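You operate a simulated robot arm through the tools that you are given. There is no shell and no other tool.

You are at the controls of a simulated robot arm. One attempt, no reset.

Task
Steep the tea till amber, then pour the green cup about half full.
Fine: strainer back on its saucer first, teapot back, nothing spilt. Set down upright: tea strainer.

The check looks at the end state, three seconds after you hand in, the way a careful person would. Anything else that was tipped, shoved, dropped, spilled or broken makes it a failure.

Robot
A 6-joint arm with a two-finger parallel gripper, fixed in place. Base frame: the origin is on the floor under the middle of its stand, x ahead of it, y to its left, z up; the work surface is at about z = 750. Readings come in mm, rad, newtons and seconds.
With the tool pointing down near the work surface it reaches from about 180 to 640 mm from the base axis. Its first joint turns from -1.152 to 1.152 rad. Payload 2.7 kg.
The tool frame sits at the grasp point between the pads (the TCP): z along the fingers, y along the line on which they close. The tips reach 23 mm beyond it. The gripper opens to 94 mm. The fingers are 38 mm wide and 10 mm thick; the gripper's body (54 by 96 mm) begins 39 mm behind the TCP.
Orientation is that of the tool frame in the base frame, as [roll, pitch, yaw] about the fixed x, y, z axes, in that order (R = Rz(yaw) Ry(pitch) Rx(roll)). With the fingers straight down and closing along the base's y, the tool's x points along the base's -x, its y along +y and its z along -z.

Tools
- The arm moves only by the tool send_rows. Its argument "plan" is a list of rows, each an object of numbers (a shift or turn left out is 0, a gripper value left out holds the last): "dx", "dy", "dz": the shift along the tool's x, y, z in units of 150 mm (1.0 is 150 mm); "wx", "wy", "wz": the turn, a rotation vector about the tool's x, y, z in units of 90 degrees (1.0 is 90 degrees). In form: [{"dx": .., "dy": .., "dz": .., "wx": .., "wy": .., "wz": ..}, ...]. A call has 1 to 20 rows; each row is the pose to reach, as a shift and turn from the pose commanded when the call began, along the tool's axes at that moment. "hand" is the finger opening in mm, from 0 to 94, set as the call begins (left out, the last holds). A call with a number of a shift or a turn outside -1 to 1 is refused whole. A row lasts 0.2 s, in which the tool goes at most 50 mm and 0.15 rad; a call with a longer step from one row to the next is refused whole, and so is a gripper value outside its range. Where a pose cannot be reached the arm comes as near as it can. A force on the tool above 70 N (or 10 N above the force at the start of the call, whichever is more), or a blocked arm, ends the call early, and 0.2 s more pass. The fingers move at their own pace (about 45 mm/s each) and stop on an object; they squeeze with about 29 N. The grip force told is the motor's: it shows also when the fingers shut on nothing. Time passes only in rows, and 0.2 s behind the last, so rows that repeat a pose let the fingers close. The reply holds the time, the measured pose of the TCP, the force on the tool along the base axes, the opening and the grip force, in the units named above and with some noise, with the torque about the TCP (base axes, N m) and any sound that the robot's microphone picked up.
- Cameras (640 x 400 px; columns grow to the right, rows downward): "scene" is fixed at [69.3, -424.7, 1406.1]; the picture's right is [0.84, -0.54, 0.00], its down [-0.30, -0.46, -0.83] and it looks along [0.45, 0.70, -0.55] (base axes); focal length 368 px, centre (320, 200). "wrist" rides on the gripper at [86, 16, -74] in the tool frame; the picture's right is [-0.18, 0.98, 0.00], its down [-0.58, -0.11, -0.81] and it looks along [-0.79, -0.15, 0.59] (tool axes); focal length 243 px, centre (320, 200).
- camera(camera): a new picture of that camera. It takes no simulated time.
- locate(camera, pixels): for up to 12 pixels [column, row] of the newest picture of that camera ("zoom" is the newest enlarged one), the place [x, y, z] in the base frame of the surface seen there, good to about 3 mm. It takes no simulated time.
- zoom(camera, box): a new picture of the part [left, top, right, bottom] of that camera's present view, enlarged. It takes no simulated time.
- job_done(): hands the job in; it is judged then, once.

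Open the gripper and draw the arm clear of the work before you hand the job in, unless the task says otherwise.

The tools are called after ">>>" as a command line: name --argument value ..., lists and objects as JSON in quotes. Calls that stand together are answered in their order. send_rows: Moves the arm, as the interface text tells. Its arguments: {"type":"object","properties":{"plan":{"type":"array","items":{"type":"object","properties":{"dx":{"type":"number"},"dy":{"type":"number"},"dz":{"type":"number"},"wx":{"type":"number"},"wy":{"type":"number"},"wz":{"type":"number"}}}},"hand":{"type":"number"}},"required":["plan"]} The other tools are called the same way: camera (camera) takes a picture; locate (camera, pixels) gives the place of the surface under pixels of a picture; zoom (camera, box) takes an enlarged picture of a part of a camera's view; job_done () hands the job in.

At the start:

```text
t: 0.0
ee_pos: [332.4, 87.7, 1154.0]
tool_rot: [3.14, -0.001, 3.141]
wrist_force: [-0.2, -0.2, 0.1]
torque: [-0.02, 0.0, -0.04]
width: 93.8
finger_force: 0.1
```

scene: 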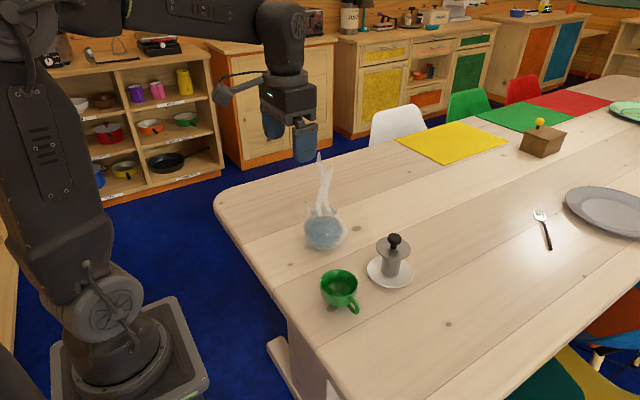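
wrist: 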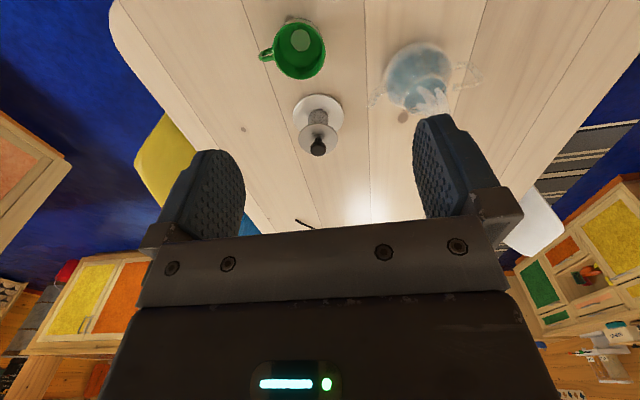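

I see the glass teapot at about (324,225), the strainer on its saucer at (391,262), and the green cup at (340,290). I zoom in on them for details.

>>> zoom --camera "scene" --box '[260, 140, 440, 320]'

>>> zoom --camera "wrist" --box '[240, 0, 500, 170]'

```text
2.22 times, centred on (350, 230) of scene
```

zoom: 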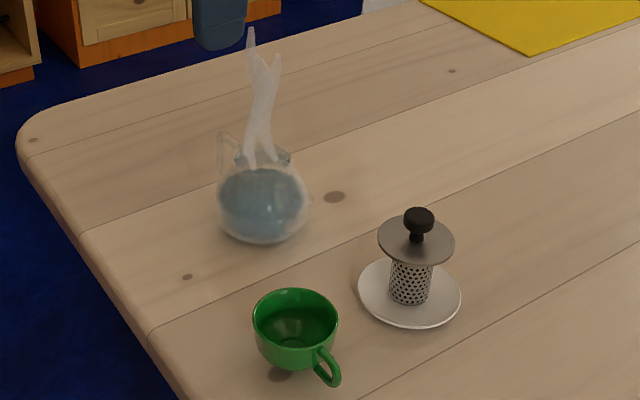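

```text
2.35 times, centred on (370, 85) of wrist
```

zoom: 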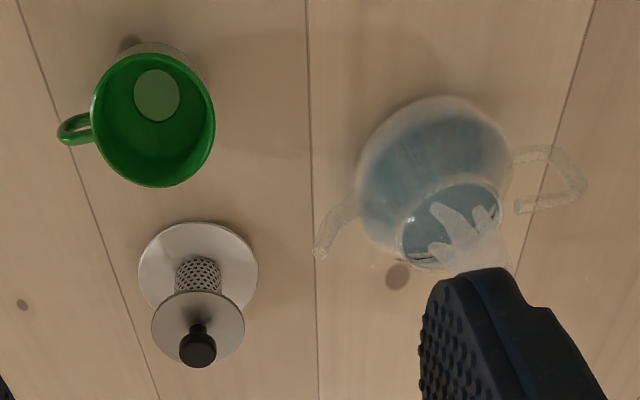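

The teapot is glass with steam, the handle on one side and the spout on the other; the strainer has a lid disc and a black knob. I locate the main points in the wrist zoom.

>>> locate --camera "zoom" --pixels '[[197, 348], [165, 320], [240, 325], [198, 298], [145, 270], [255, 275], [190, 232], [155, 100], [150, 185], [213, 130], [92, 125], [62, 130]]'

>>> locate --camera "wrist" --pixels '[[420, 80], [404, 100], [444, 85], [425, 108], [374, 99], [478, 75], [390, 70], [450, 60], [472, 65], [460, 87]]'

```text
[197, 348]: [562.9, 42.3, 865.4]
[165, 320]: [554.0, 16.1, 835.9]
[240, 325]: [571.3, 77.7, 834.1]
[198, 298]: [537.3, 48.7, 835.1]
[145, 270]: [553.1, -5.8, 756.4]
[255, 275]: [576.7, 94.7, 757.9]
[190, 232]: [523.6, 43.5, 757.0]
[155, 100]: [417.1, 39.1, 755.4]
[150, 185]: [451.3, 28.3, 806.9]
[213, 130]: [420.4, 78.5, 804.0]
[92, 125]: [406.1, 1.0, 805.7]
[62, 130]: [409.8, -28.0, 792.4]
```

```text
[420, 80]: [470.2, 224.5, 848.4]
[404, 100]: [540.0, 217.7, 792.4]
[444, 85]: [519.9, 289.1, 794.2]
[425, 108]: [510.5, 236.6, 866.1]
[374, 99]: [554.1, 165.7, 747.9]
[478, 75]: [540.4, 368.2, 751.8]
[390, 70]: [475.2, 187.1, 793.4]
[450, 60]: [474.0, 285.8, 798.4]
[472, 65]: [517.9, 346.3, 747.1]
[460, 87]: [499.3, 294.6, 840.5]
```

The strainer knob is near (563, 42, 865) and the cup near (420, 40). I take closer scene views of the teapot and the strainer.

>>> zoom --camera "scene" --box '[285, 180, 365, 255]'

>>> locate --camera "zoom" --pixels '[[320, 200], [320, 300], [200, 250], [430, 250], [130, 110], [200, 90], [120, 60], [470, 130], [330, 120], [260, 110], [390, 110], [330, 370]]'

```text
5.33 times, centred on (325, 218) of scene
```

zoom: 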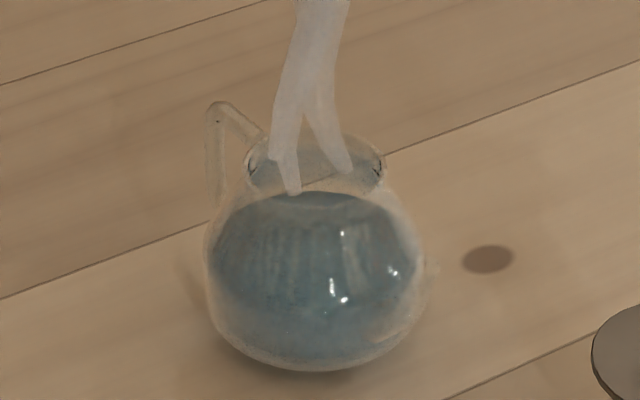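

```text
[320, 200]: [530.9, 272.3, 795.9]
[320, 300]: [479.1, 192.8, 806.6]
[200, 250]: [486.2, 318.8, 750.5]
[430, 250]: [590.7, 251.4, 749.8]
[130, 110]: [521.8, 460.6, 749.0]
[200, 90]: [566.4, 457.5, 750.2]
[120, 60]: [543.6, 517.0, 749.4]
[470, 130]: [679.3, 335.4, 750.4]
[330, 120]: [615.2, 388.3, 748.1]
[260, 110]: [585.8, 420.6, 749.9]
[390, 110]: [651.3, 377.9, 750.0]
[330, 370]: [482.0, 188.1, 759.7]
```

The glass is hard to read from here, so I lower the arm about 150 mm over free space for a closer wrist view of the pot.

>>> send_rows --plan '[{"dz": 0.25}, {"dz": 0.5}, {"dz": 0.75}, {"dz": 1.0}, {"dz": 1.0}]' --hand 94

>>> camera --camera "wrist"

>>> camera --camera "scene"

```text
t: 1.2
ee_pos: [331.7, 86.8, 1004.3]
tool_rot: [-3.141, 0.001, 3.142]
wrist_force: [-1.1, -0.9, 0.0]
torque: [0.02, 0.05, 0.0]
width: 94.0
finger_force: 0.1
```

```text
taken
```

wrist: 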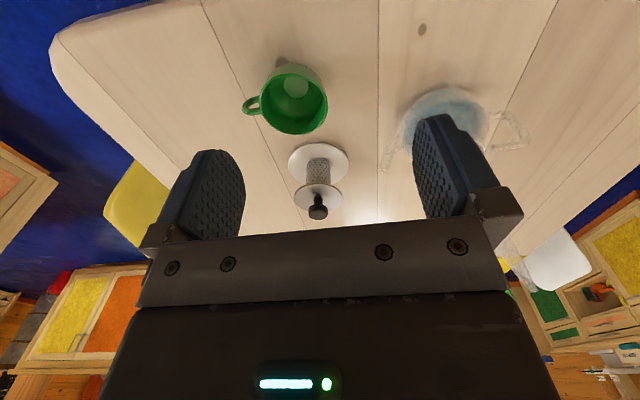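

```text
taken
```

scene: 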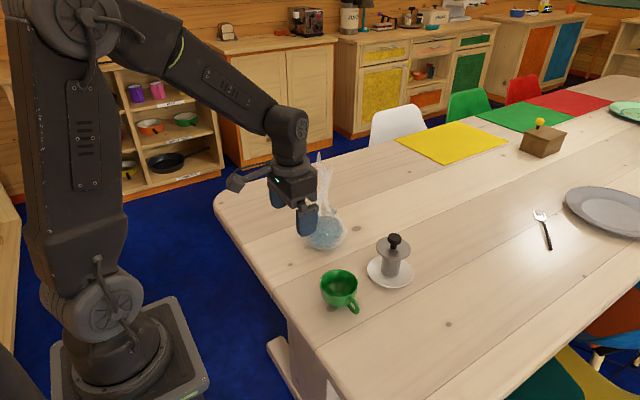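

The left finger hides the pot, so I shift about 130 mm toward +y so that the pot falls between the fingers in the view.

>>> send_rows --plan '[{"dy": 0.25}, {"dy": 0.5}, {"dy": 0.75}, {"dy": 0.95}, {"dy": 0.95}]'

>>> zoom --camera "wrist" --box '[180, 0, 460, 175]'

>>> camera --camera "wrist"

```text
t: 2.4
ee_pos: [333.3, 233.6, 1003.8]
tool_rot: [3.14, 0.002, -3.141]
wrist_force: [-0.1, 0.0, -0.4]
torque: [-0.01, 0.02, 0.0]
width: 93.7
finger_force: 0.1
```

```text
2.29 times, centred on (320, 88) of wrist
```

zoom: 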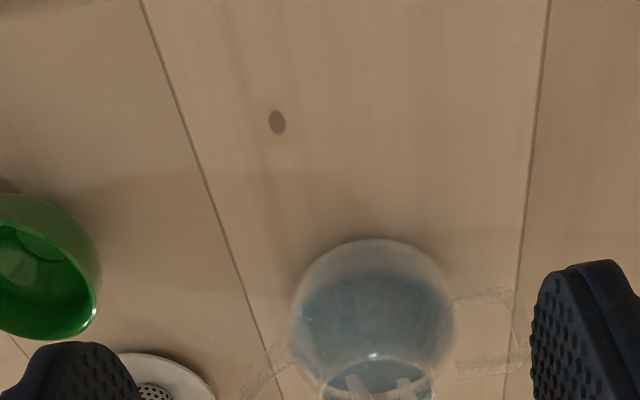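

```text
taken
```

wrist: 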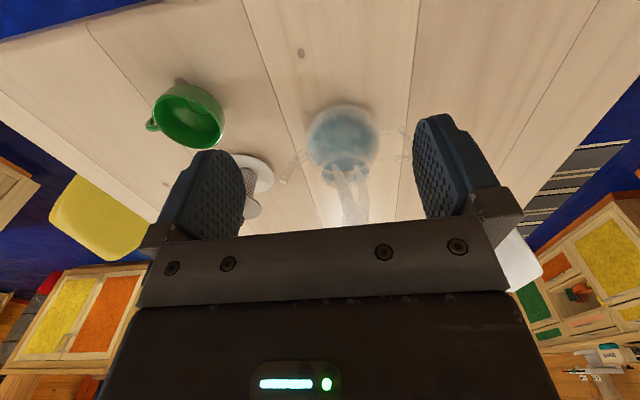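

>>> zoom --camera "wrist" --box '[265, 90, 425, 190]'

>>> locate --camera "wrist" --pixels '[[342, 120], [325, 130], [365, 130], [342, 165], [325, 168], [362, 166], [340, 185], [394, 130], [406, 148], [385, 160], [290, 168], [285, 180]]'

```text
4.00 times, centred on (345, 140) of wrist
```

zoom: 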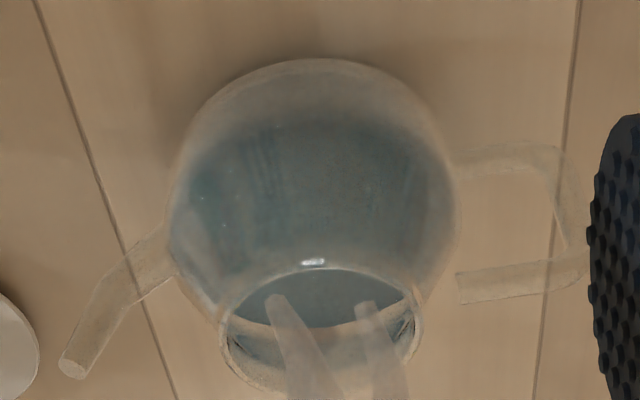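

```text
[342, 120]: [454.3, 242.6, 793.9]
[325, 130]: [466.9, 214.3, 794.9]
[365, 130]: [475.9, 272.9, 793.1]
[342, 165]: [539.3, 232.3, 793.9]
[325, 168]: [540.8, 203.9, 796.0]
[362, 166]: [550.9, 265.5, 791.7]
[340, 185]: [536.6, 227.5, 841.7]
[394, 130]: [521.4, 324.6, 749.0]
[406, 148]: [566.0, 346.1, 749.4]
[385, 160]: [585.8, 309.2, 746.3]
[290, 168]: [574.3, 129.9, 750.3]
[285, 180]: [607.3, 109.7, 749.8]
```

The handle (right) and spout (left) are now visible between the fingers. I locate points along handle, rim and spout in this zoom.

>>> locate --camera "zoom" --pixels '[[480, 284], [530, 277], [572, 262], [572, 205], [500, 158], [545, 160], [110, 300], [75, 362], [150, 255], [223, 335], [418, 335], [260, 385]]'

>>> locate --camera "zoom" --pixels '[[318, 272], [245, 295], [400, 290], [230, 360], [416, 355], [320, 62], [172, 220], [458, 220], [200, 290], [440, 285], [240, 375], [70, 370]]'

```text
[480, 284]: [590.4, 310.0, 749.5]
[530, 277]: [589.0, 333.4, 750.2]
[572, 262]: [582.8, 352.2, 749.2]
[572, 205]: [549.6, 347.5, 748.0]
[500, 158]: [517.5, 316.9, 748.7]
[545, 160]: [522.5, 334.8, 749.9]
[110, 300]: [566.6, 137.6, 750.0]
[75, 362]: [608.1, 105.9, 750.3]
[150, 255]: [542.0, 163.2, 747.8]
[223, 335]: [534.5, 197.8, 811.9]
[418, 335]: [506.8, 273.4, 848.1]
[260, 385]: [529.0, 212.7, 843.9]
```

```text
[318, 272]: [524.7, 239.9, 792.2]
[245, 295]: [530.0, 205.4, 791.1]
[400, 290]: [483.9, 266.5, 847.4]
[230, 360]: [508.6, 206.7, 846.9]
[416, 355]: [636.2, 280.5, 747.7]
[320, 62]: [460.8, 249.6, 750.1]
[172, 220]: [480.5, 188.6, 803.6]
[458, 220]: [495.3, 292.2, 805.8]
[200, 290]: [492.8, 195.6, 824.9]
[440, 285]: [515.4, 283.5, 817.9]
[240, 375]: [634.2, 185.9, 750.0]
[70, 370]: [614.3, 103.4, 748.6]
```

The pot axis comes out near (504, 240) with the rim at z≈848 and the handle bar near y≈332. Now I take a close look at the strainer and cup from the scene camera.

>>> zoom --camera "scene" --box '[350, 220, 430, 295]'

>>> locate --camera "zoom" --pixels '[[360, 105], [360, 130], [318, 120], [402, 118], [358, 160], [230, 170], [465, 165], [345, 225], [340, 135], [160, 290], [478, 300], [325, 385]]'

>>> locate --camera "scene" --pixels '[[339, 273], [339, 293], [322, 285], [358, 283], [330, 275], [350, 275], [340, 297], [352, 305], [358, 297], [340, 310], [326, 300], [345, 285]]'

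```text
5.33 times, centred on (390, 258) of scene
```

zoom: 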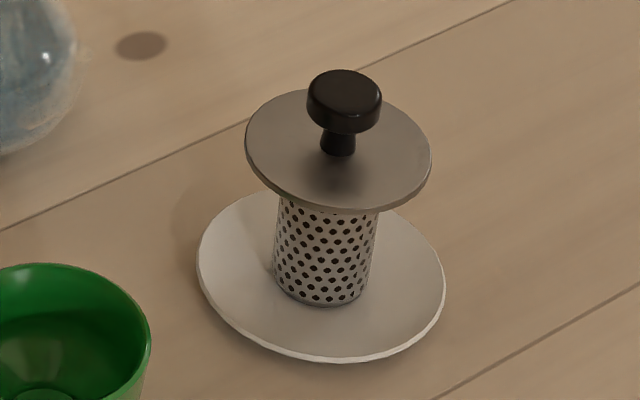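

```text
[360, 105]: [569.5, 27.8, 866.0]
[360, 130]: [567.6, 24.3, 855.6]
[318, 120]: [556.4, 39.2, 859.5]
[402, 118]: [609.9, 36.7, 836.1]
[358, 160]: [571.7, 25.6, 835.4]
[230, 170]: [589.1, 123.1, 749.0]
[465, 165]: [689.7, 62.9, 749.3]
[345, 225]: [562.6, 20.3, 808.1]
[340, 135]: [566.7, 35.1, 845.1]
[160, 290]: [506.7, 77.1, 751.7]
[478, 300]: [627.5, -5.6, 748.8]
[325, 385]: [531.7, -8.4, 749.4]
```

```text
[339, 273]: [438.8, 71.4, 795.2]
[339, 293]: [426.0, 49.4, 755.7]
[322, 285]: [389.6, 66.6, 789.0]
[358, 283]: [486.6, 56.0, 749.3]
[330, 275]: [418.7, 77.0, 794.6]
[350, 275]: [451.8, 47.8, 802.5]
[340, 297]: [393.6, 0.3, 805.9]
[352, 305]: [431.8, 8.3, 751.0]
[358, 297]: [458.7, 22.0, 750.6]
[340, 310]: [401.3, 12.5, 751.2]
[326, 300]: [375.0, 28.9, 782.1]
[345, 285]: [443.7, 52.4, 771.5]
```

Knob top is at z≈866 and lid at z≈836. I locate edges of lid, knob and saucer, and rim points of the cup to fit centres.

>>> locate --camera "zoom" --pixels '[[250, 140], [427, 152], [290, 97], [340, 203], [390, 190], [265, 175], [313, 90], [378, 95], [345, 73], [345, 112], [345, 92], [412, 120]]'

>>> locate --camera "zoom" --pixels '[[201, 255], [440, 285], [330, 353], [250, 330], [395, 335], [250, 202], [425, 240], [325, 300], [280, 280], [365, 285], [148, 330], [20, 268]]'

>>> zoom --camera "scene" --box '[300, 255, 380, 330]'

```text
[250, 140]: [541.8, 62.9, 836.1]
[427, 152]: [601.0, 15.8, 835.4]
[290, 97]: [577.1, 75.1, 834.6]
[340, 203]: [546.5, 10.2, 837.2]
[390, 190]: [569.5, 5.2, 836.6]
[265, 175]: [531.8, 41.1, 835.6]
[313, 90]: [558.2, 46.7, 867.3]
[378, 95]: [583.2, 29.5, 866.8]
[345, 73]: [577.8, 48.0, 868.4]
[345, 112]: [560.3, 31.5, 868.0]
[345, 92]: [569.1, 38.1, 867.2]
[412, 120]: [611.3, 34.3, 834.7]
```

```text
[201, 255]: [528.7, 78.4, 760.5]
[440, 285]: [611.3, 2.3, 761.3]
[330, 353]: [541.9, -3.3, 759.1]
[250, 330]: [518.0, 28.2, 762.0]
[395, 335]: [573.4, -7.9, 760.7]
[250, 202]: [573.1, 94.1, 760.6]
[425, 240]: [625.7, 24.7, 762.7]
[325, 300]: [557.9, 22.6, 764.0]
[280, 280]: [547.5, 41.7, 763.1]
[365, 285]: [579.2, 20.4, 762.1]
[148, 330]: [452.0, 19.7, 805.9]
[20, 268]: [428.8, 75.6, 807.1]
```

```text
5.33 times, centred on (340, 292) of scene
```

zoom: 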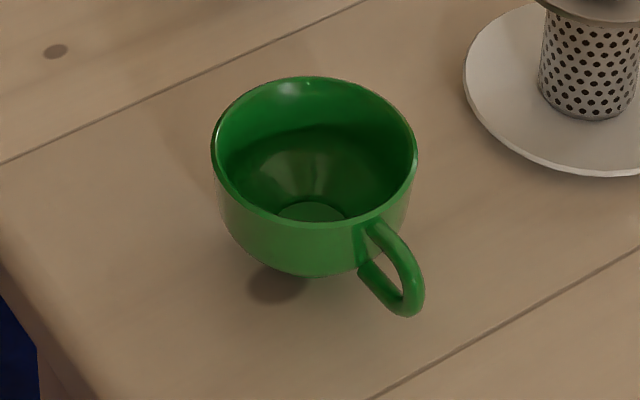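

Lid radius ≈39 mm (bigger than the 33 mm pot rim), knob centre ≈ (570, 39), top z≈868. I move toward a point above the knob in two legs.

>>> send_rows --plan '[{"dx": -0.2, "dy": -0.16}, {"dx": -0.4, "dy": -0.32}, {"dx": -0.6, "dy": -0.48}, {"dx": -0.8, "dy": -0.64}]' --hand 94

>>> send_rows --plan '[{"dx": -0.2, "dy": -0.16}, {"dx": -0.4, "dy": -0.32}, {"dx": -0.6, "dy": -0.48}, {"dx": -0.77, "dy": -0.63}, {"dx": -0.77, "dy": -0.63}, {"dx": -0.77, "dy": -0.63}]'

>>> camera --camera "wrist"

>>> camera --camera "scene"

```text
t: 3.4
ee_pos: [452.8, 132.7, 1003.5]
tool_rot: [3.138, 0.0, -3.141]
wrist_force: [0.0, 0.6, -0.5]
torque: [0.01, -0.01, 0.04]
width: 93.9
finger_force: 0.0
```

```text
t: 4.8
ee_pos: [567.8, 38.8, 1004.2]
tool_rot: [-3.14, 0.0, -3.141]
wrist_force: [0.2, -0.3, 0.8]
torque: [-0.01, 0.0, -0.03]
width: 93.9
finger_force: 0.1
```

```text
taken
```

wrist: 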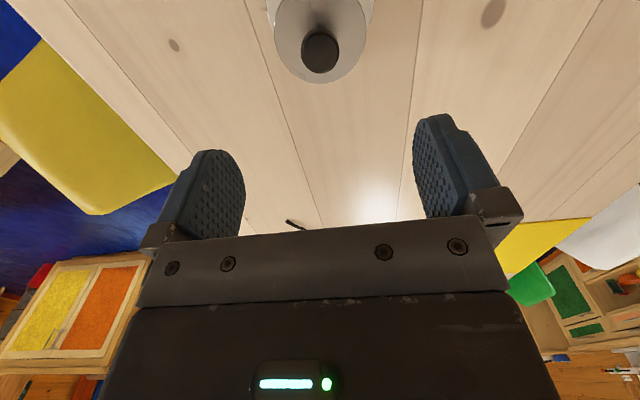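

```text
taken
```

scene: 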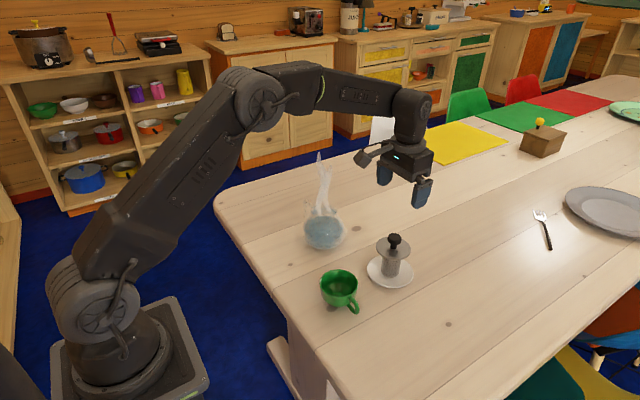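

I am above the strainer; the knob shows at (320,53) in the wrist view. I refine the knob and lid centre from here.

>>> locate --camera "wrist" --pixels '[[320, 54], [304, 50], [336, 50], [320, 37], [320, 69], [277, 40], [363, 35], [320, 82], [295, 75], [350, 72], [285, 60], [360, 55]]'

>>> zoom --camera "wrist" --box '[260, 0, 380, 90]'

```text
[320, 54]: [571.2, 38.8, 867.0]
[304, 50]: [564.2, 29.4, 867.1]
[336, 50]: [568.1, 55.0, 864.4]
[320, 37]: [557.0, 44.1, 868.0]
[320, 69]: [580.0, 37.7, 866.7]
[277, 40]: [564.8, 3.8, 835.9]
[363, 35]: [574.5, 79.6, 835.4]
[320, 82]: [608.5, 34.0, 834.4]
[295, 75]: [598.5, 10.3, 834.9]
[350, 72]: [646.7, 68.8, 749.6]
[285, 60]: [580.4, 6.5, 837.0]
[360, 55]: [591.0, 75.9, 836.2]
```

```text
4.44 times, centred on (320, 45) of wrist
```

zoom: 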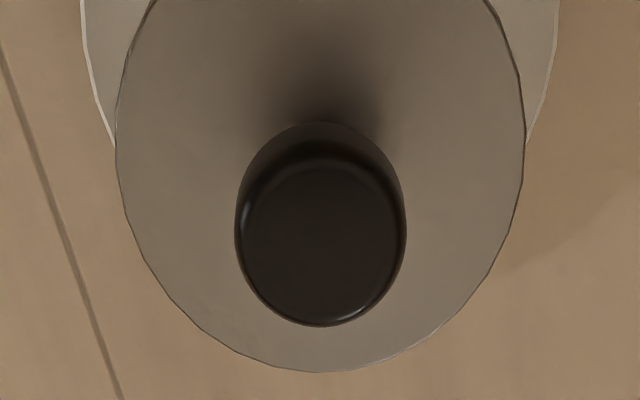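

Knob centre reads ≈ (569.5, 41), nearly under the TCP. I lower to TCP z≈864 with fingers open, leaving the tips about 5 mm above the lid.

>>> send_rows --plan '[{"dx": -0.01, "dz": 0.25}, {"dx": -0.01, "dz": 0.5}, {"dx": -0.01, "dz": 0.7}, {"dx": -0.01, "dz": 0.83}, {"dx": -0.01, "dz": 0.9}, {"dx": -0.01, "dz": 0.933}, {"dx": -0.01, "dz": 0.933}]' --hand 94

>>> zoom --camera "scene" --box '[330, 200, 450, 300]'

>>> camera --camera "wrist"

```text
t: 6.4
ee_pos: [569.5, 40.5, 862.6]
tool_rot: [3.139, 0.0, -3.141]
wrist_force: [-0.5, -0.2, 0.1]
torque: [0.02, 0.01, 0.02]
width: 94.0
finger_force: 0.0
```

```text
4.00 times, centred on (390, 250) of scene
```

zoom: 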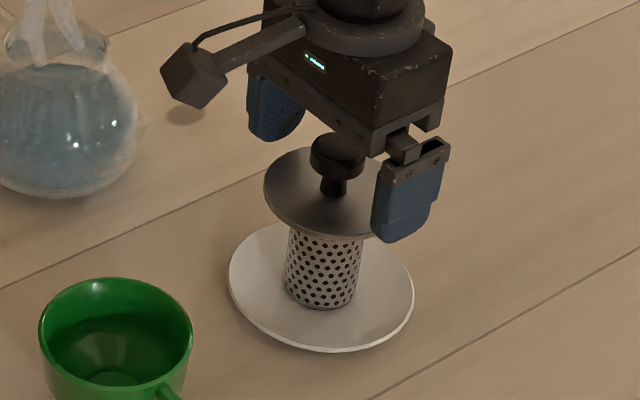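

```text
taken
```

wrist: 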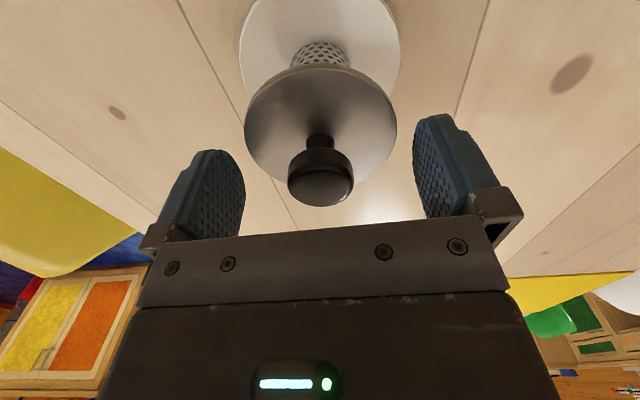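

Both fingers straddle the knob with the tips just above the lid. I close the gripper on the knob.

>>> send_rows --plan '[{"dz": 0}, {"dz": 0}, {"dz": 0}, {"dz": 0}, {"dz": 0}, {"dz": 0}]' --hand 15

>>> zoom --camera "scene" --box '[330, 200, 450, 300]'

```text
t: 7.8
ee_pos: [568.4, 40.3, 863.3]
tool_rot: [3.141, -0.001, -3.141]
wrist_force: [0.4, -0.6, -0.1]
torque: [-0.05, 0.0, 0.01]
width: 30.1
finger_force: 28.8
```

```text
4.00 times, centred on (390, 250) of scene
```

zoom: 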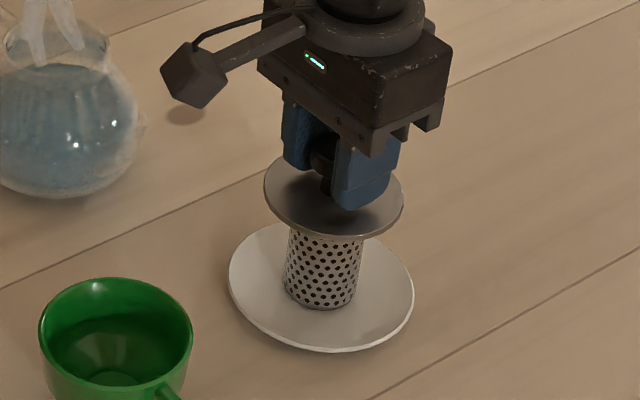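

The knob is held (30 mm, 29 N). I lift straight up 125 mm, slowly at the start.

>>> send_rows --plan '[{"dz": -0.03}, {"dz": -0.08}, {"dz": -0.2}, {"dz": -0.4}, {"dz": -0.6}, {"dz": -0.77}, {"dz": -0.84}, {"dz": -0.84}]'

>>> camera --camera "scene"

>>> camera --camera "wrist"

```text
t: 9.6
ee_pos: [569.4, 39.6, 992.3]
tool_rot: [-3.141, 0.001, -3.141]
wrist_force: [0.7, 0.0, -0.4]
torque: [0.03, -0.02, 0.0]
width: 29.8
finger_force: 29.0
```

```text
taken
```

scene: 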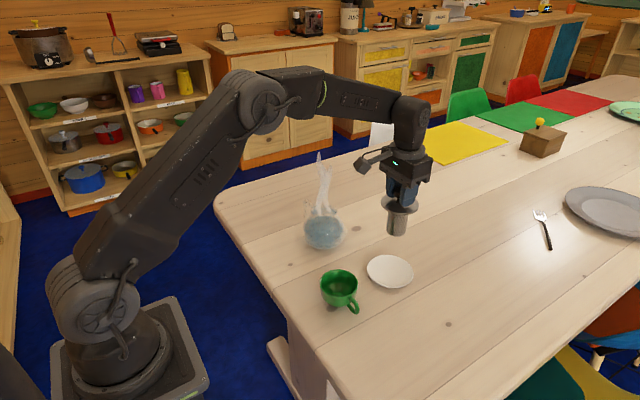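

```text
taken
```

wrist: 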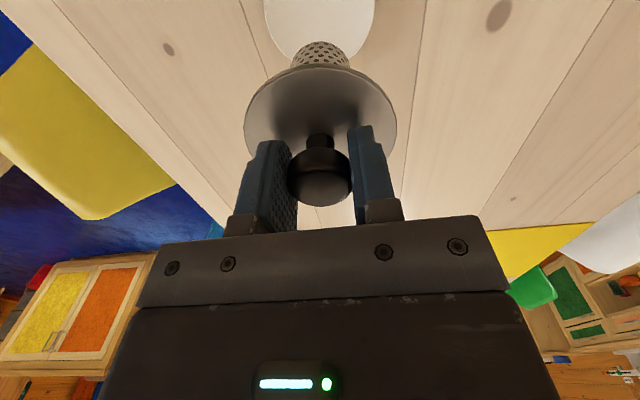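

The strainer is lifted clean off its saucer. I carry it level toward the pot axis at (504, 240).

>>> send_rows --plan '[{"dx": 0.05, "dy": 0.15}, {"dx": 0.12, "dy": 0.37}, {"dx": 0.2, "dy": 0.61}, {"dx": 0.27, "dy": 0.82}, {"dx": 0.32, "dy": 0.97}, {"dx": 0.32, "dy": 0.97}]'

>>> send_rows --plan '[{"dx": 0.03, "dy": 0.1}, {"dx": 0.08, "dy": 0.25}, {"dx": 0.117, "dy": 0.36}, {"dx": 0.117, "dy": 0.36}, {"dx": 0.117, "dy": 0.36}]'

>>> camera --camera "scene"

>>> camera --camera "wrist"

```text
t: 11.0
ee_pos: [522.5, 185.3, 989.9]
tool_rot: [3.142, 0.0, 3.141]
wrist_force: [0.1, 0.7, -1.5]
torque: [-0.02, -0.02, 0.0]
width: 29.6
finger_force: 29.1
```

```text
t: 12.2
ee_pos: [504.4, 239.8, 991.1]
tool_rot: [3.14, -0.001, -3.141]
wrist_force: [0.4, 0.0, -1.7]
torque: [0.02, -0.01, 0.0]
width: 29.8
finger_force: 28.8
```

```text
taken
```

scene: 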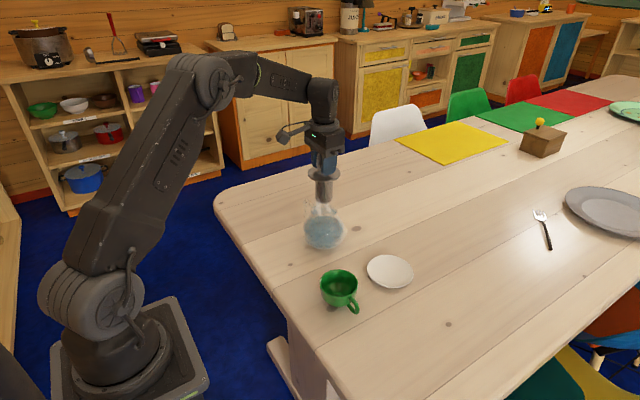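

```text
taken
```

wrist: 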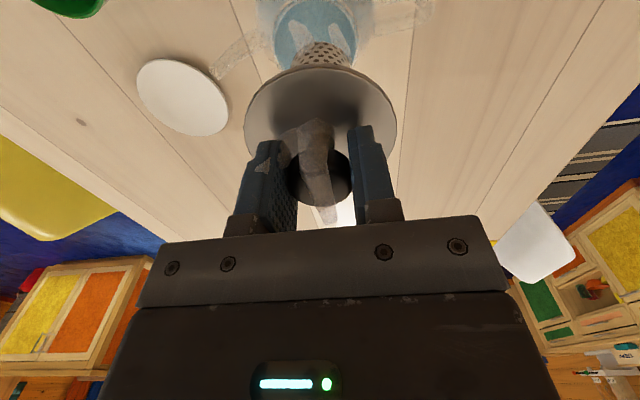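

The strainer is above the pot. I zoom into both views to verify its alignment with the rim.

>>> zoom --camera "scene" --box '[270, 150, 380, 255]'

>>> zoom --camera "wrist" --box '[220, 0, 440, 130]'

```text
3.81 times, centred on (325, 202) of scene
```

zoom: 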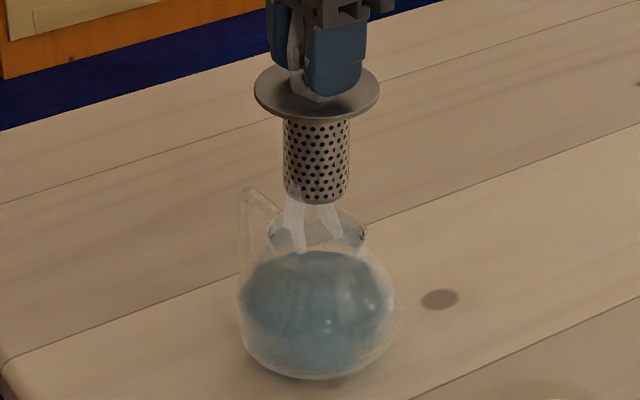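

```text
2.91 times, centred on (330, 65) of wrist
```

zoom: 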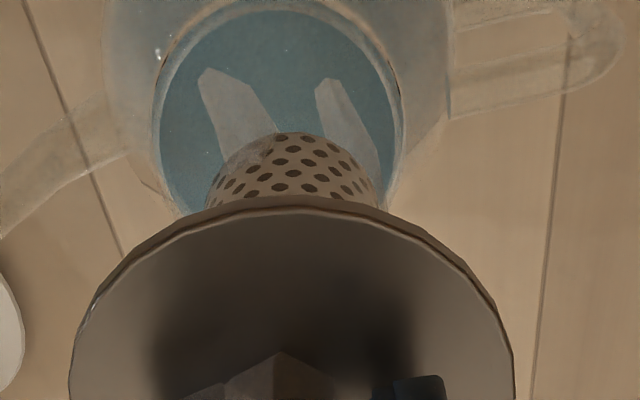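

Alignment looks within about 3 mm (rim centre slightly toward −y). I lower with a 2 mm correction, stopping about 5 mm above the expected seat.

>>> send_rows --plan '[{"dy": -0.013, "dz": 0.1}, {"dy": -0.013, "dz": 0.2}, {"dy": -0.013, "dz": 0.3}, {"dy": -0.013, "dz": 0.4}, {"dy": -0.013, "dz": 0.5}, {"dy": -0.013, "dz": 0.58}, {"dy": -0.013, "dz": 0.65}, {"dy": -0.013, "dz": 0.7}, {"dy": -0.013, "dz": 0.7}]'

>>> zoom --camera "scene" --box '[270, 150, 380, 255]'

>>> camera --camera "wrist"

```text
t: 14.2
ee_pos: [504.2, 236.2, 884.5]
tool_rot: [3.139, 0.0, -3.141]
wrist_force: [-0.8, -0.6, 0.1]
torque: [-0.01, -0.04, 0.01]
width: 29.9
finger_force: 28.9
```

```text
3.81 times, centred on (325, 202) of scene
```

zoom: 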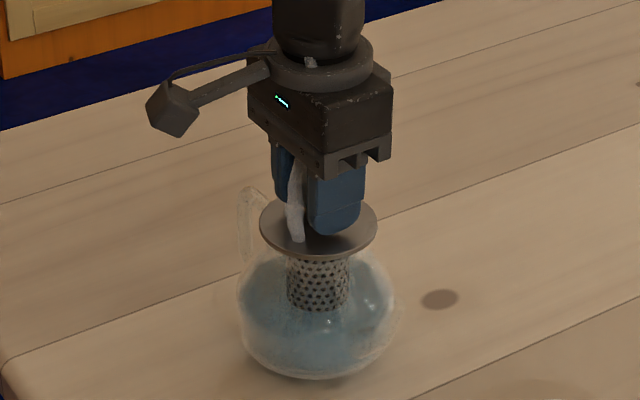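

```text
taken
```

wrist: 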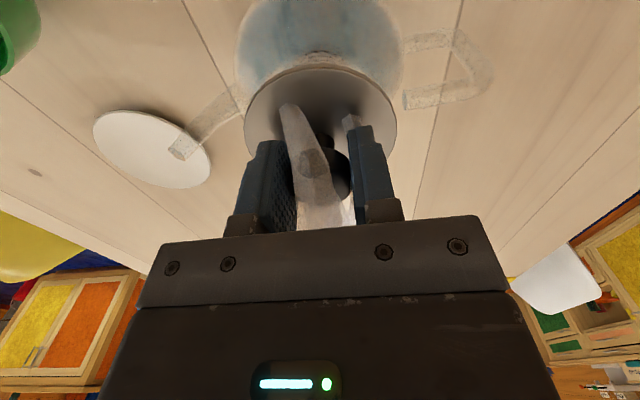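

The basket has entered the neck cleanly (no contact force). I lower in 1 mm steps, watching for the lid to touch the rim.

>>> send_rows --plan '[{"dz": 0.007}, {"dz": 0.013}, {"dz": 0.02}, {"dz": 0.02}]'

>>> zoom --camera "scene" --box '[285, 180, 365, 255]'

```text
t: 15.2
ee_pos: [504.8, 238.1, 882.1]
tool_rot: [3.139, -0.001, 3.142]
wrist_force: [0.2, -0.7, -1.0]
torque: [0.01, 0.03, -0.01]
width: 29.9
finger_force: 28.6
```

```text
5.33 times, centred on (325, 218) of scene
```

zoom: 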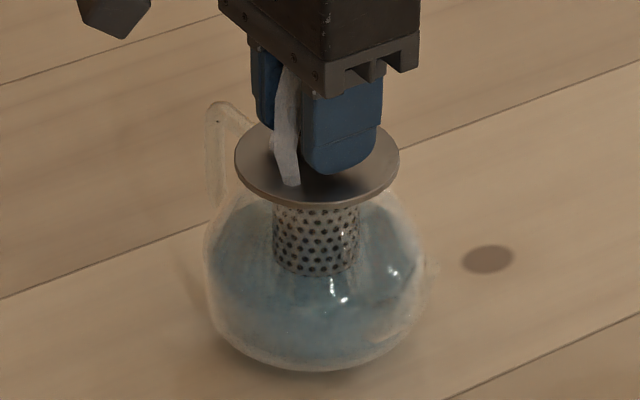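

No contact yet and the lid is close to the rim. I continue down a few more millimetres gently.

>>> send_rows --plan '[{"dz": 0.007}, {"dz": 0.013}, {"dz": 0.02}, {"dz": 0.02}]'

>>> send_rows --plan '[{"dz": 0.007}, {"dz": 0.013}, {"dz": 0.013}]'

>>> zoom --camera "scene" --box '[285, 180, 365, 255]'

```text
t: 16.2
ee_pos: [504.9, 236.5, 879.1]
tool_rot: [3.14, 0.002, 3.14]
wrist_force: [-3.9, -0.9, 9.4]
torque: [-0.22, 0.4, 0.0]
width: 30.0
finger_force: 29.2
```

```text
t: 17.0
ee_pos: [506.9, 238.0, 879.7]
tool_rot: [3.139, 0.006, -3.141]
wrist_force: [-5.8, -1.1, 24.6]
torque: [-0.03, 0.01, 0.01]
width: 30.2
finger_force: 29.0
```

```text
5.33 times, centred on (325, 218) of scene
```

zoom: 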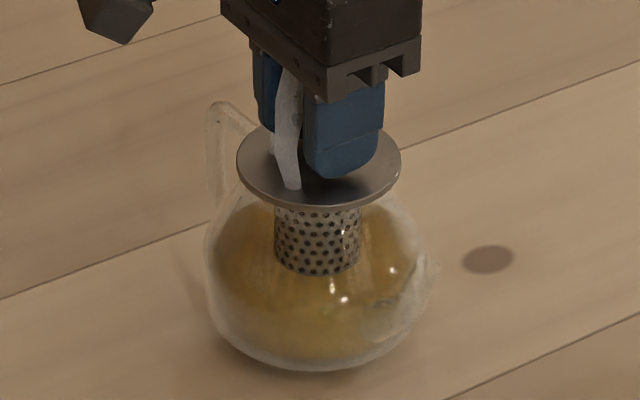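

The lid seated (24.6 N, so I am pressing too hard), and the tea is already turning golden. I look at the colour closely in both cameras before any more time passes.

>>> zoom --camera "wrist" --box '[220, 0, 440, 130]'

>>> zoom --camera "scene" --box '[305, 215, 345, 250]'

```text
2.91 times, centred on (330, 65) of wrist
```

zoom: 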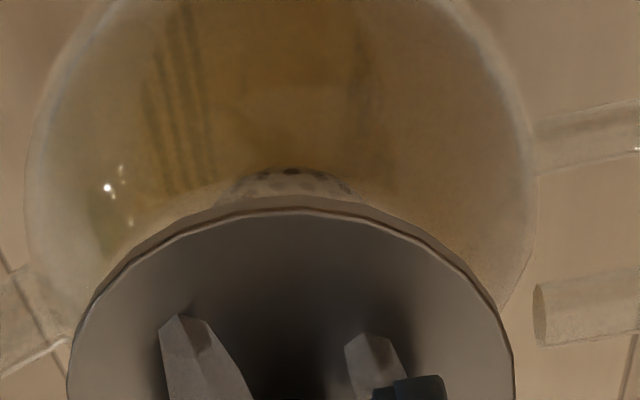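

```text
11.43 times, centred on (325, 232) of scene
```

zoom: 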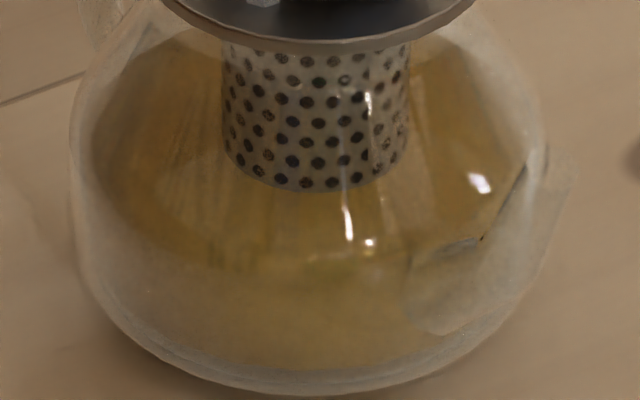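

The tea is golden yellow, not quite deep amber yet. I relieve the pressing force by raising the command 2 mm in one short row, then look at the colour again.

>>> send_rows --plan '[{"dz": -0.015}]'

>>> zoom --camera "scene" --box '[305, 215, 345, 250]'

>>> zoom --camera "wrist" --box '[220, 0, 440, 130]'

```text
t: 17.4
ee_pos: [505.0, 237.8, 878.9]
tool_rot: [3.141, 0.003, 3.14]
wrist_force: [2.9, 2.8, 9.4]
torque: [0.15, -0.47, 0.09]
width: 30.0
finger_force: 29.1
```

```text
11.43 times, centred on (325, 232) of scene
```

zoom: 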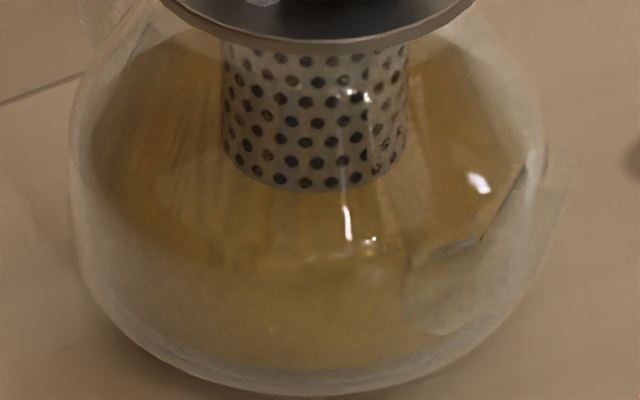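

```text
2.91 times, centred on (330, 65) of wrist
```

zoom: 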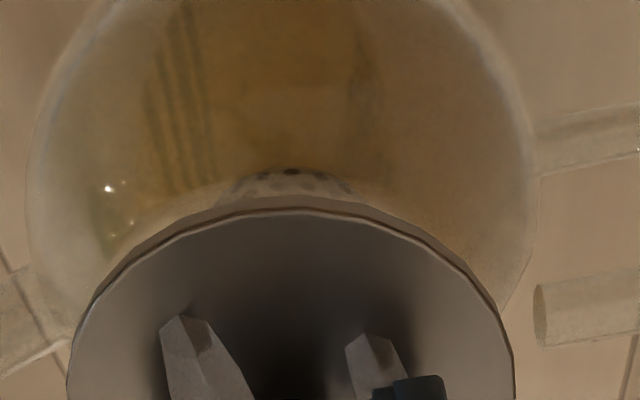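

The colour barely changed in 0.4 s. I ease off another 1 mm to cut the remaining 9 N, let a little time pass, and look again.

>>> send_rows --plan '[{"dz": -0.007}, {"dz": -0.007}]'

>>> zoom --camera "scene" --box '[305, 215, 345, 250]'

```text
t: 18.0
ee_pos: [505.1, 236.6, 880.3]
tool_rot: [3.14, -0.003, 3.141]
wrist_force: [2.2, 0.6, 2.6]
torque: [0.06, -0.13, -0.01]
width: 29.8
finger_force: 28.6
```

```text
11.43 times, centred on (325, 232) of scene
```

zoom: 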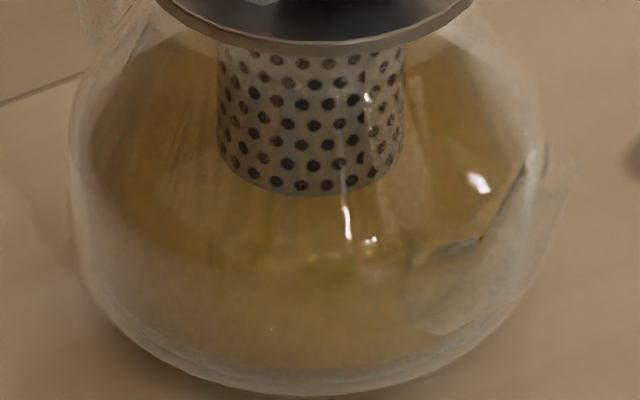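

Force is down to about 2.6 N and the colour drifts slowly toward brown-gold. I wait another 1.4 s in place and compare.

>>> send_rows --plan '[{"dz": 0}, {"dz": 0}, {"dz": 0}, {"dz": 0}, {"dz": 0}, {"dz": 0}]'

>>> zoom --camera "scene" --box '[305, 215, 345, 250]'

>>> camera --camera "scene"

```text
t: 19.4
ee_pos: [506.0, 237.2, 880.7]
tool_rot: [3.139, 0.0, 3.14]
wrist_force: [0.5, -0.4, -0.9]
torque: [-0.01, 0.0, -0.02]
width: 29.9
finger_force: 28.6
```

```text
11.43 times, centred on (325, 232) of scene
```

zoom: 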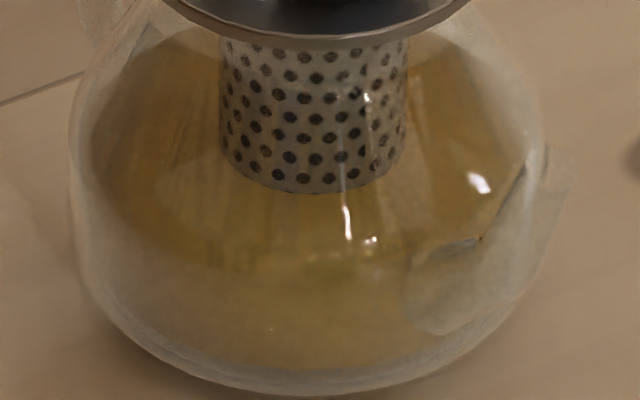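

```text
taken
```

scene: 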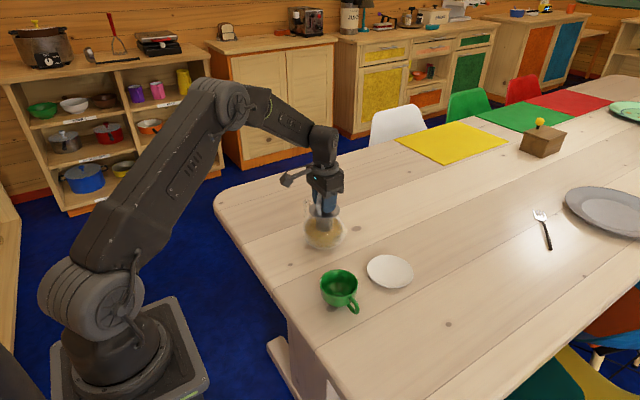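

The colour looks the same as 2 s ago, like a stage of straw-gold. I keep waiting in small steps and compare with the wrist view too.

>>> send_rows --plan '[{"dz": 0.004}, {"dz": 0.004}, {"dz": 0.004}, {"dz": 0.004}]'

>>> zoom --camera "scene" --box '[285, 180, 365, 255]'

>>> zoom --camera "wrist" --box '[220, 0, 440, 130]'

```text
t: 20.4
ee_pos: [505.2, 237.5, 879.9]
tool_rot: [-3.141, -0.001, -3.141]
wrist_force: [0.6, 0.3, -0.3]
torque: [-0.05, -0.01, -0.01]
width: 30.1
finger_force: 29.2
```

```text
5.33 times, centred on (325, 218) of scene
```

zoom: 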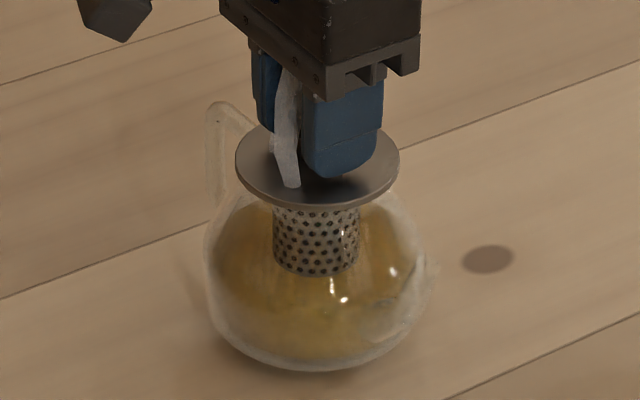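

```text
2.91 times, centred on (330, 65) of wrist
```

zoom: 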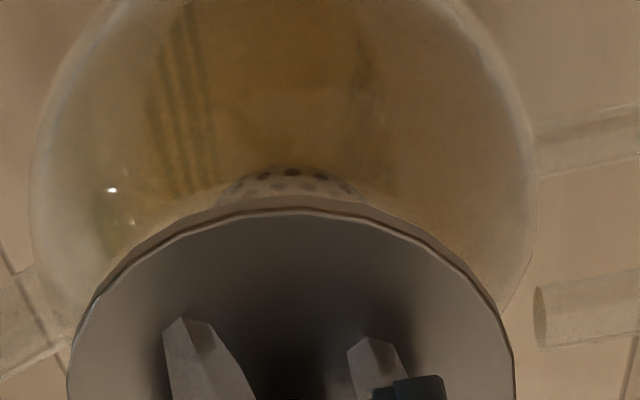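

Still the same straw-gold, and force shows the lid may be just off the rim. I press down about 1 mm so it is truly seated and wait another second.

>>> send_rows --plan '[{"dz": 0.006}, {"dz": 0.006}, {"dz": 0.006}, {"dz": 0.006}]'

>>> zoom --camera "scene" --box '[285, 180, 365, 255]'

```text
t: 21.4
ee_pos: [503.5, 237.7, 879.4]
tool_rot: [3.14, 0.002, -3.14]
wrist_force: [-0.9, -0.4, 2.4]
torque: [-0.01, -0.09, 0.0]
width: 29.9
finger_force: 28.8
```

```text
5.33 times, centred on (325, 218) of scene
```

zoom: 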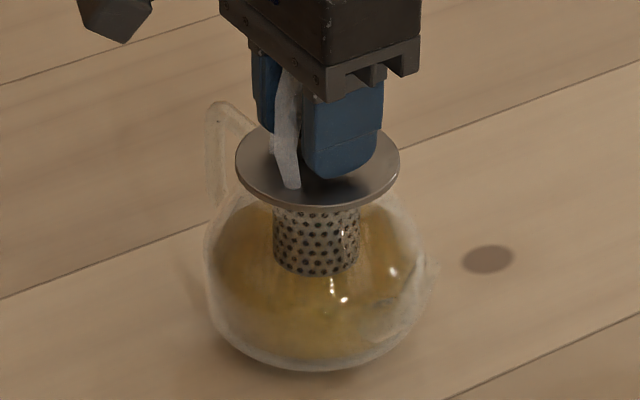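

Seated now (2.4 N). The colour is unchanged; I wait about 1.6 s more and re-check.

>>> send_rows --plan '[{"dz": 0}, {"dz": 0}, {"dz": 0}, {"dz": 0}, {"dz": 0}, {"dz": 0}, {"dz": 0}]'

>>> zoom --camera "scene" --box '[285, 180, 365, 255]'

>>> zoom --camera "scene" --box '[305, 215, 345, 250]'

```text
t: 23.0
ee_pos: [504.1, 237.0, 879.7]
tool_rot: [3.139, 0.002, 3.14]
wrist_force: [0.1, 0.6, 4.8]
torque: [-0.01, -0.21, 0.01]
width: 29.9
finger_force: 29.3
```

```text
5.33 times, centred on (325, 218) of scene
```

zoom: 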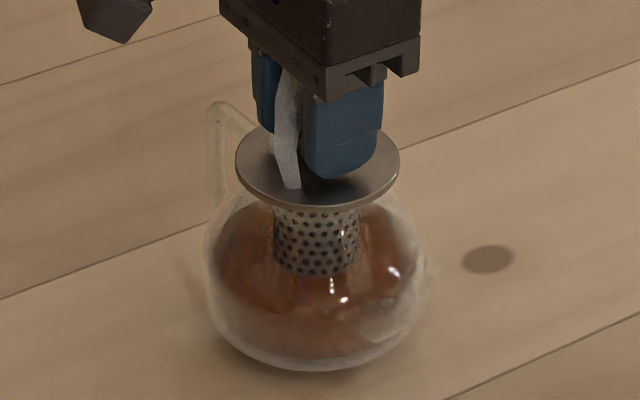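

```text
11.43 times, centred on (325, 232) of scene
```

zoom: 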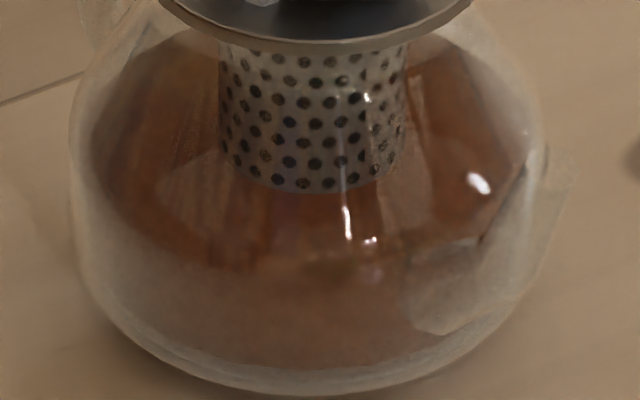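

The tea has jumped to a clear orange-brown amber at t=23. I lift the strainer out of the liquid now, pausing inside the neck so it can drip.

>>> send_rows --plan '[{"dz": -0.04}, {"dz": -0.13}, {"dz": -0.23}, {"dz": -0.3}, {"dz": -0.33}, {"dz": -0.33}, {"dz": -0.33}, {"dz": -0.33}, {"dz": -0.33}, {"dz": -0.33}, {"dz": -0.33}]'

>>> zoom --camera "scene" --box '[270, 150, 380, 255]'

```text
t: 25.4
ee_pos: [505.3, 237.8, 930.0]
tool_rot: [3.141, 0.0, 3.141]
wrist_force: [0.5, -0.9, -1.0]
torque: [0.0, 0.0, 0.02]
width: 29.8
finger_force: 29.2
```

```text
3.81 times, centred on (325, 202) of scene
```

zoom: 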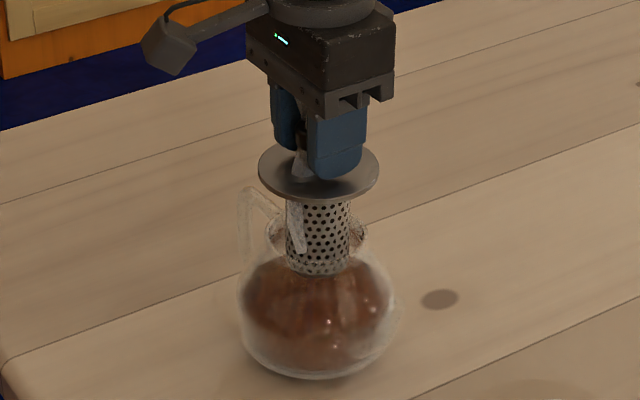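

No drips visible and the tea stays amber. I raise the basket clear of the rim, still over the pot.

>>> send_rows --plan '[{"dz": -0.1}, {"dz": -0.25}, {"dz": -0.38}, {"dz": -0.44}, {"dz": -0.44}, {"dz": -0.44}, {"dz": -0.44}]'

>>> zoom --camera "scene" --box '[270, 130, 400, 255]'

```text
t: 27.0
ee_pos: [504.8, 238.3, 994.7]
tool_rot: [3.139, 0.0, 3.141]
wrist_force: [-0.2, 0.1, -0.3]
torque: [-0.03, -0.03, -0.02]
width: 30.0
finger_force: 28.8
```

```text
3.20 times, centred on (335, 192) of scene
```

zoom: 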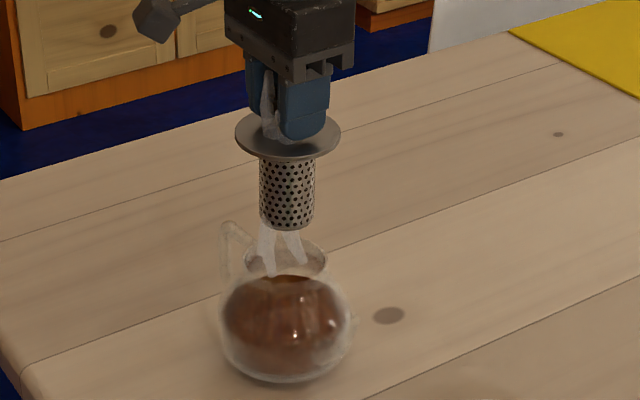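

The basket is clear and dry-looking. I carry it back to above its saucer at (569.5, 40.5).

>>> send_rows --plan '[{"dx": -0.05, "dy": -0.15}, {"dx": -0.12, "dy": -0.37}, {"dx": -0.2, "dy": -0.61}, {"dx": -0.27, "dy": -0.82}, {"dx": -0.32, "dy": -0.97}, {"dx": -0.32, "dy": -0.97}]'

>>> send_rows --plan '[{"dx": -0.03, "dy": -0.1}, {"dx": -0.08, "dy": -0.24}, {"dx": -0.117, "dy": -0.347}, {"dx": -0.117, "dy": -0.347}, {"dx": -0.117, "dy": -0.347}]'

>>> zoom --camera "scene" --box '[320, 180, 450, 300]'

>>> camera --camera "wrist"

```text
t: 28.4
ee_pos: [551.9, 90.6, 995.0]
tool_rot: [3.14, 0.0, 3.142]
wrist_force: [-0.7, -0.2, -1.1]
torque: [-0.01, 0.03, 0.01]
width: 29.9
finger_force: 29.5
```

```text
t: 29.6
ee_pos: [569.9, 39.6, 994.4]
tool_rot: [3.139, 0.0, 3.141]
wrist_force: [0.0, 0.5, -0.9]
torque: [-0.02, -0.02, 0.01]
width: 29.7
finger_force: 28.9
```

```text
3.33 times, centred on (385, 240) of scene
```

zoom: 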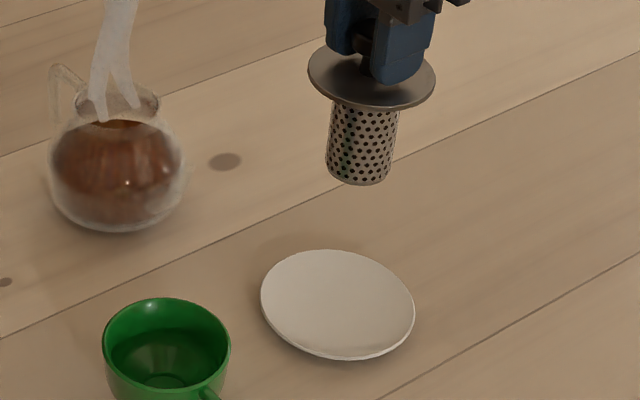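

```text
taken
```

wrist: 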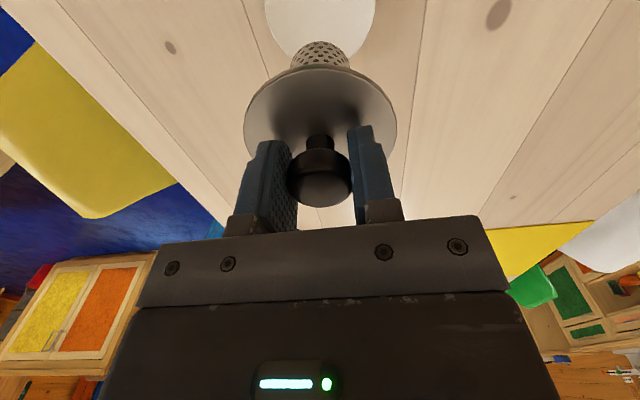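

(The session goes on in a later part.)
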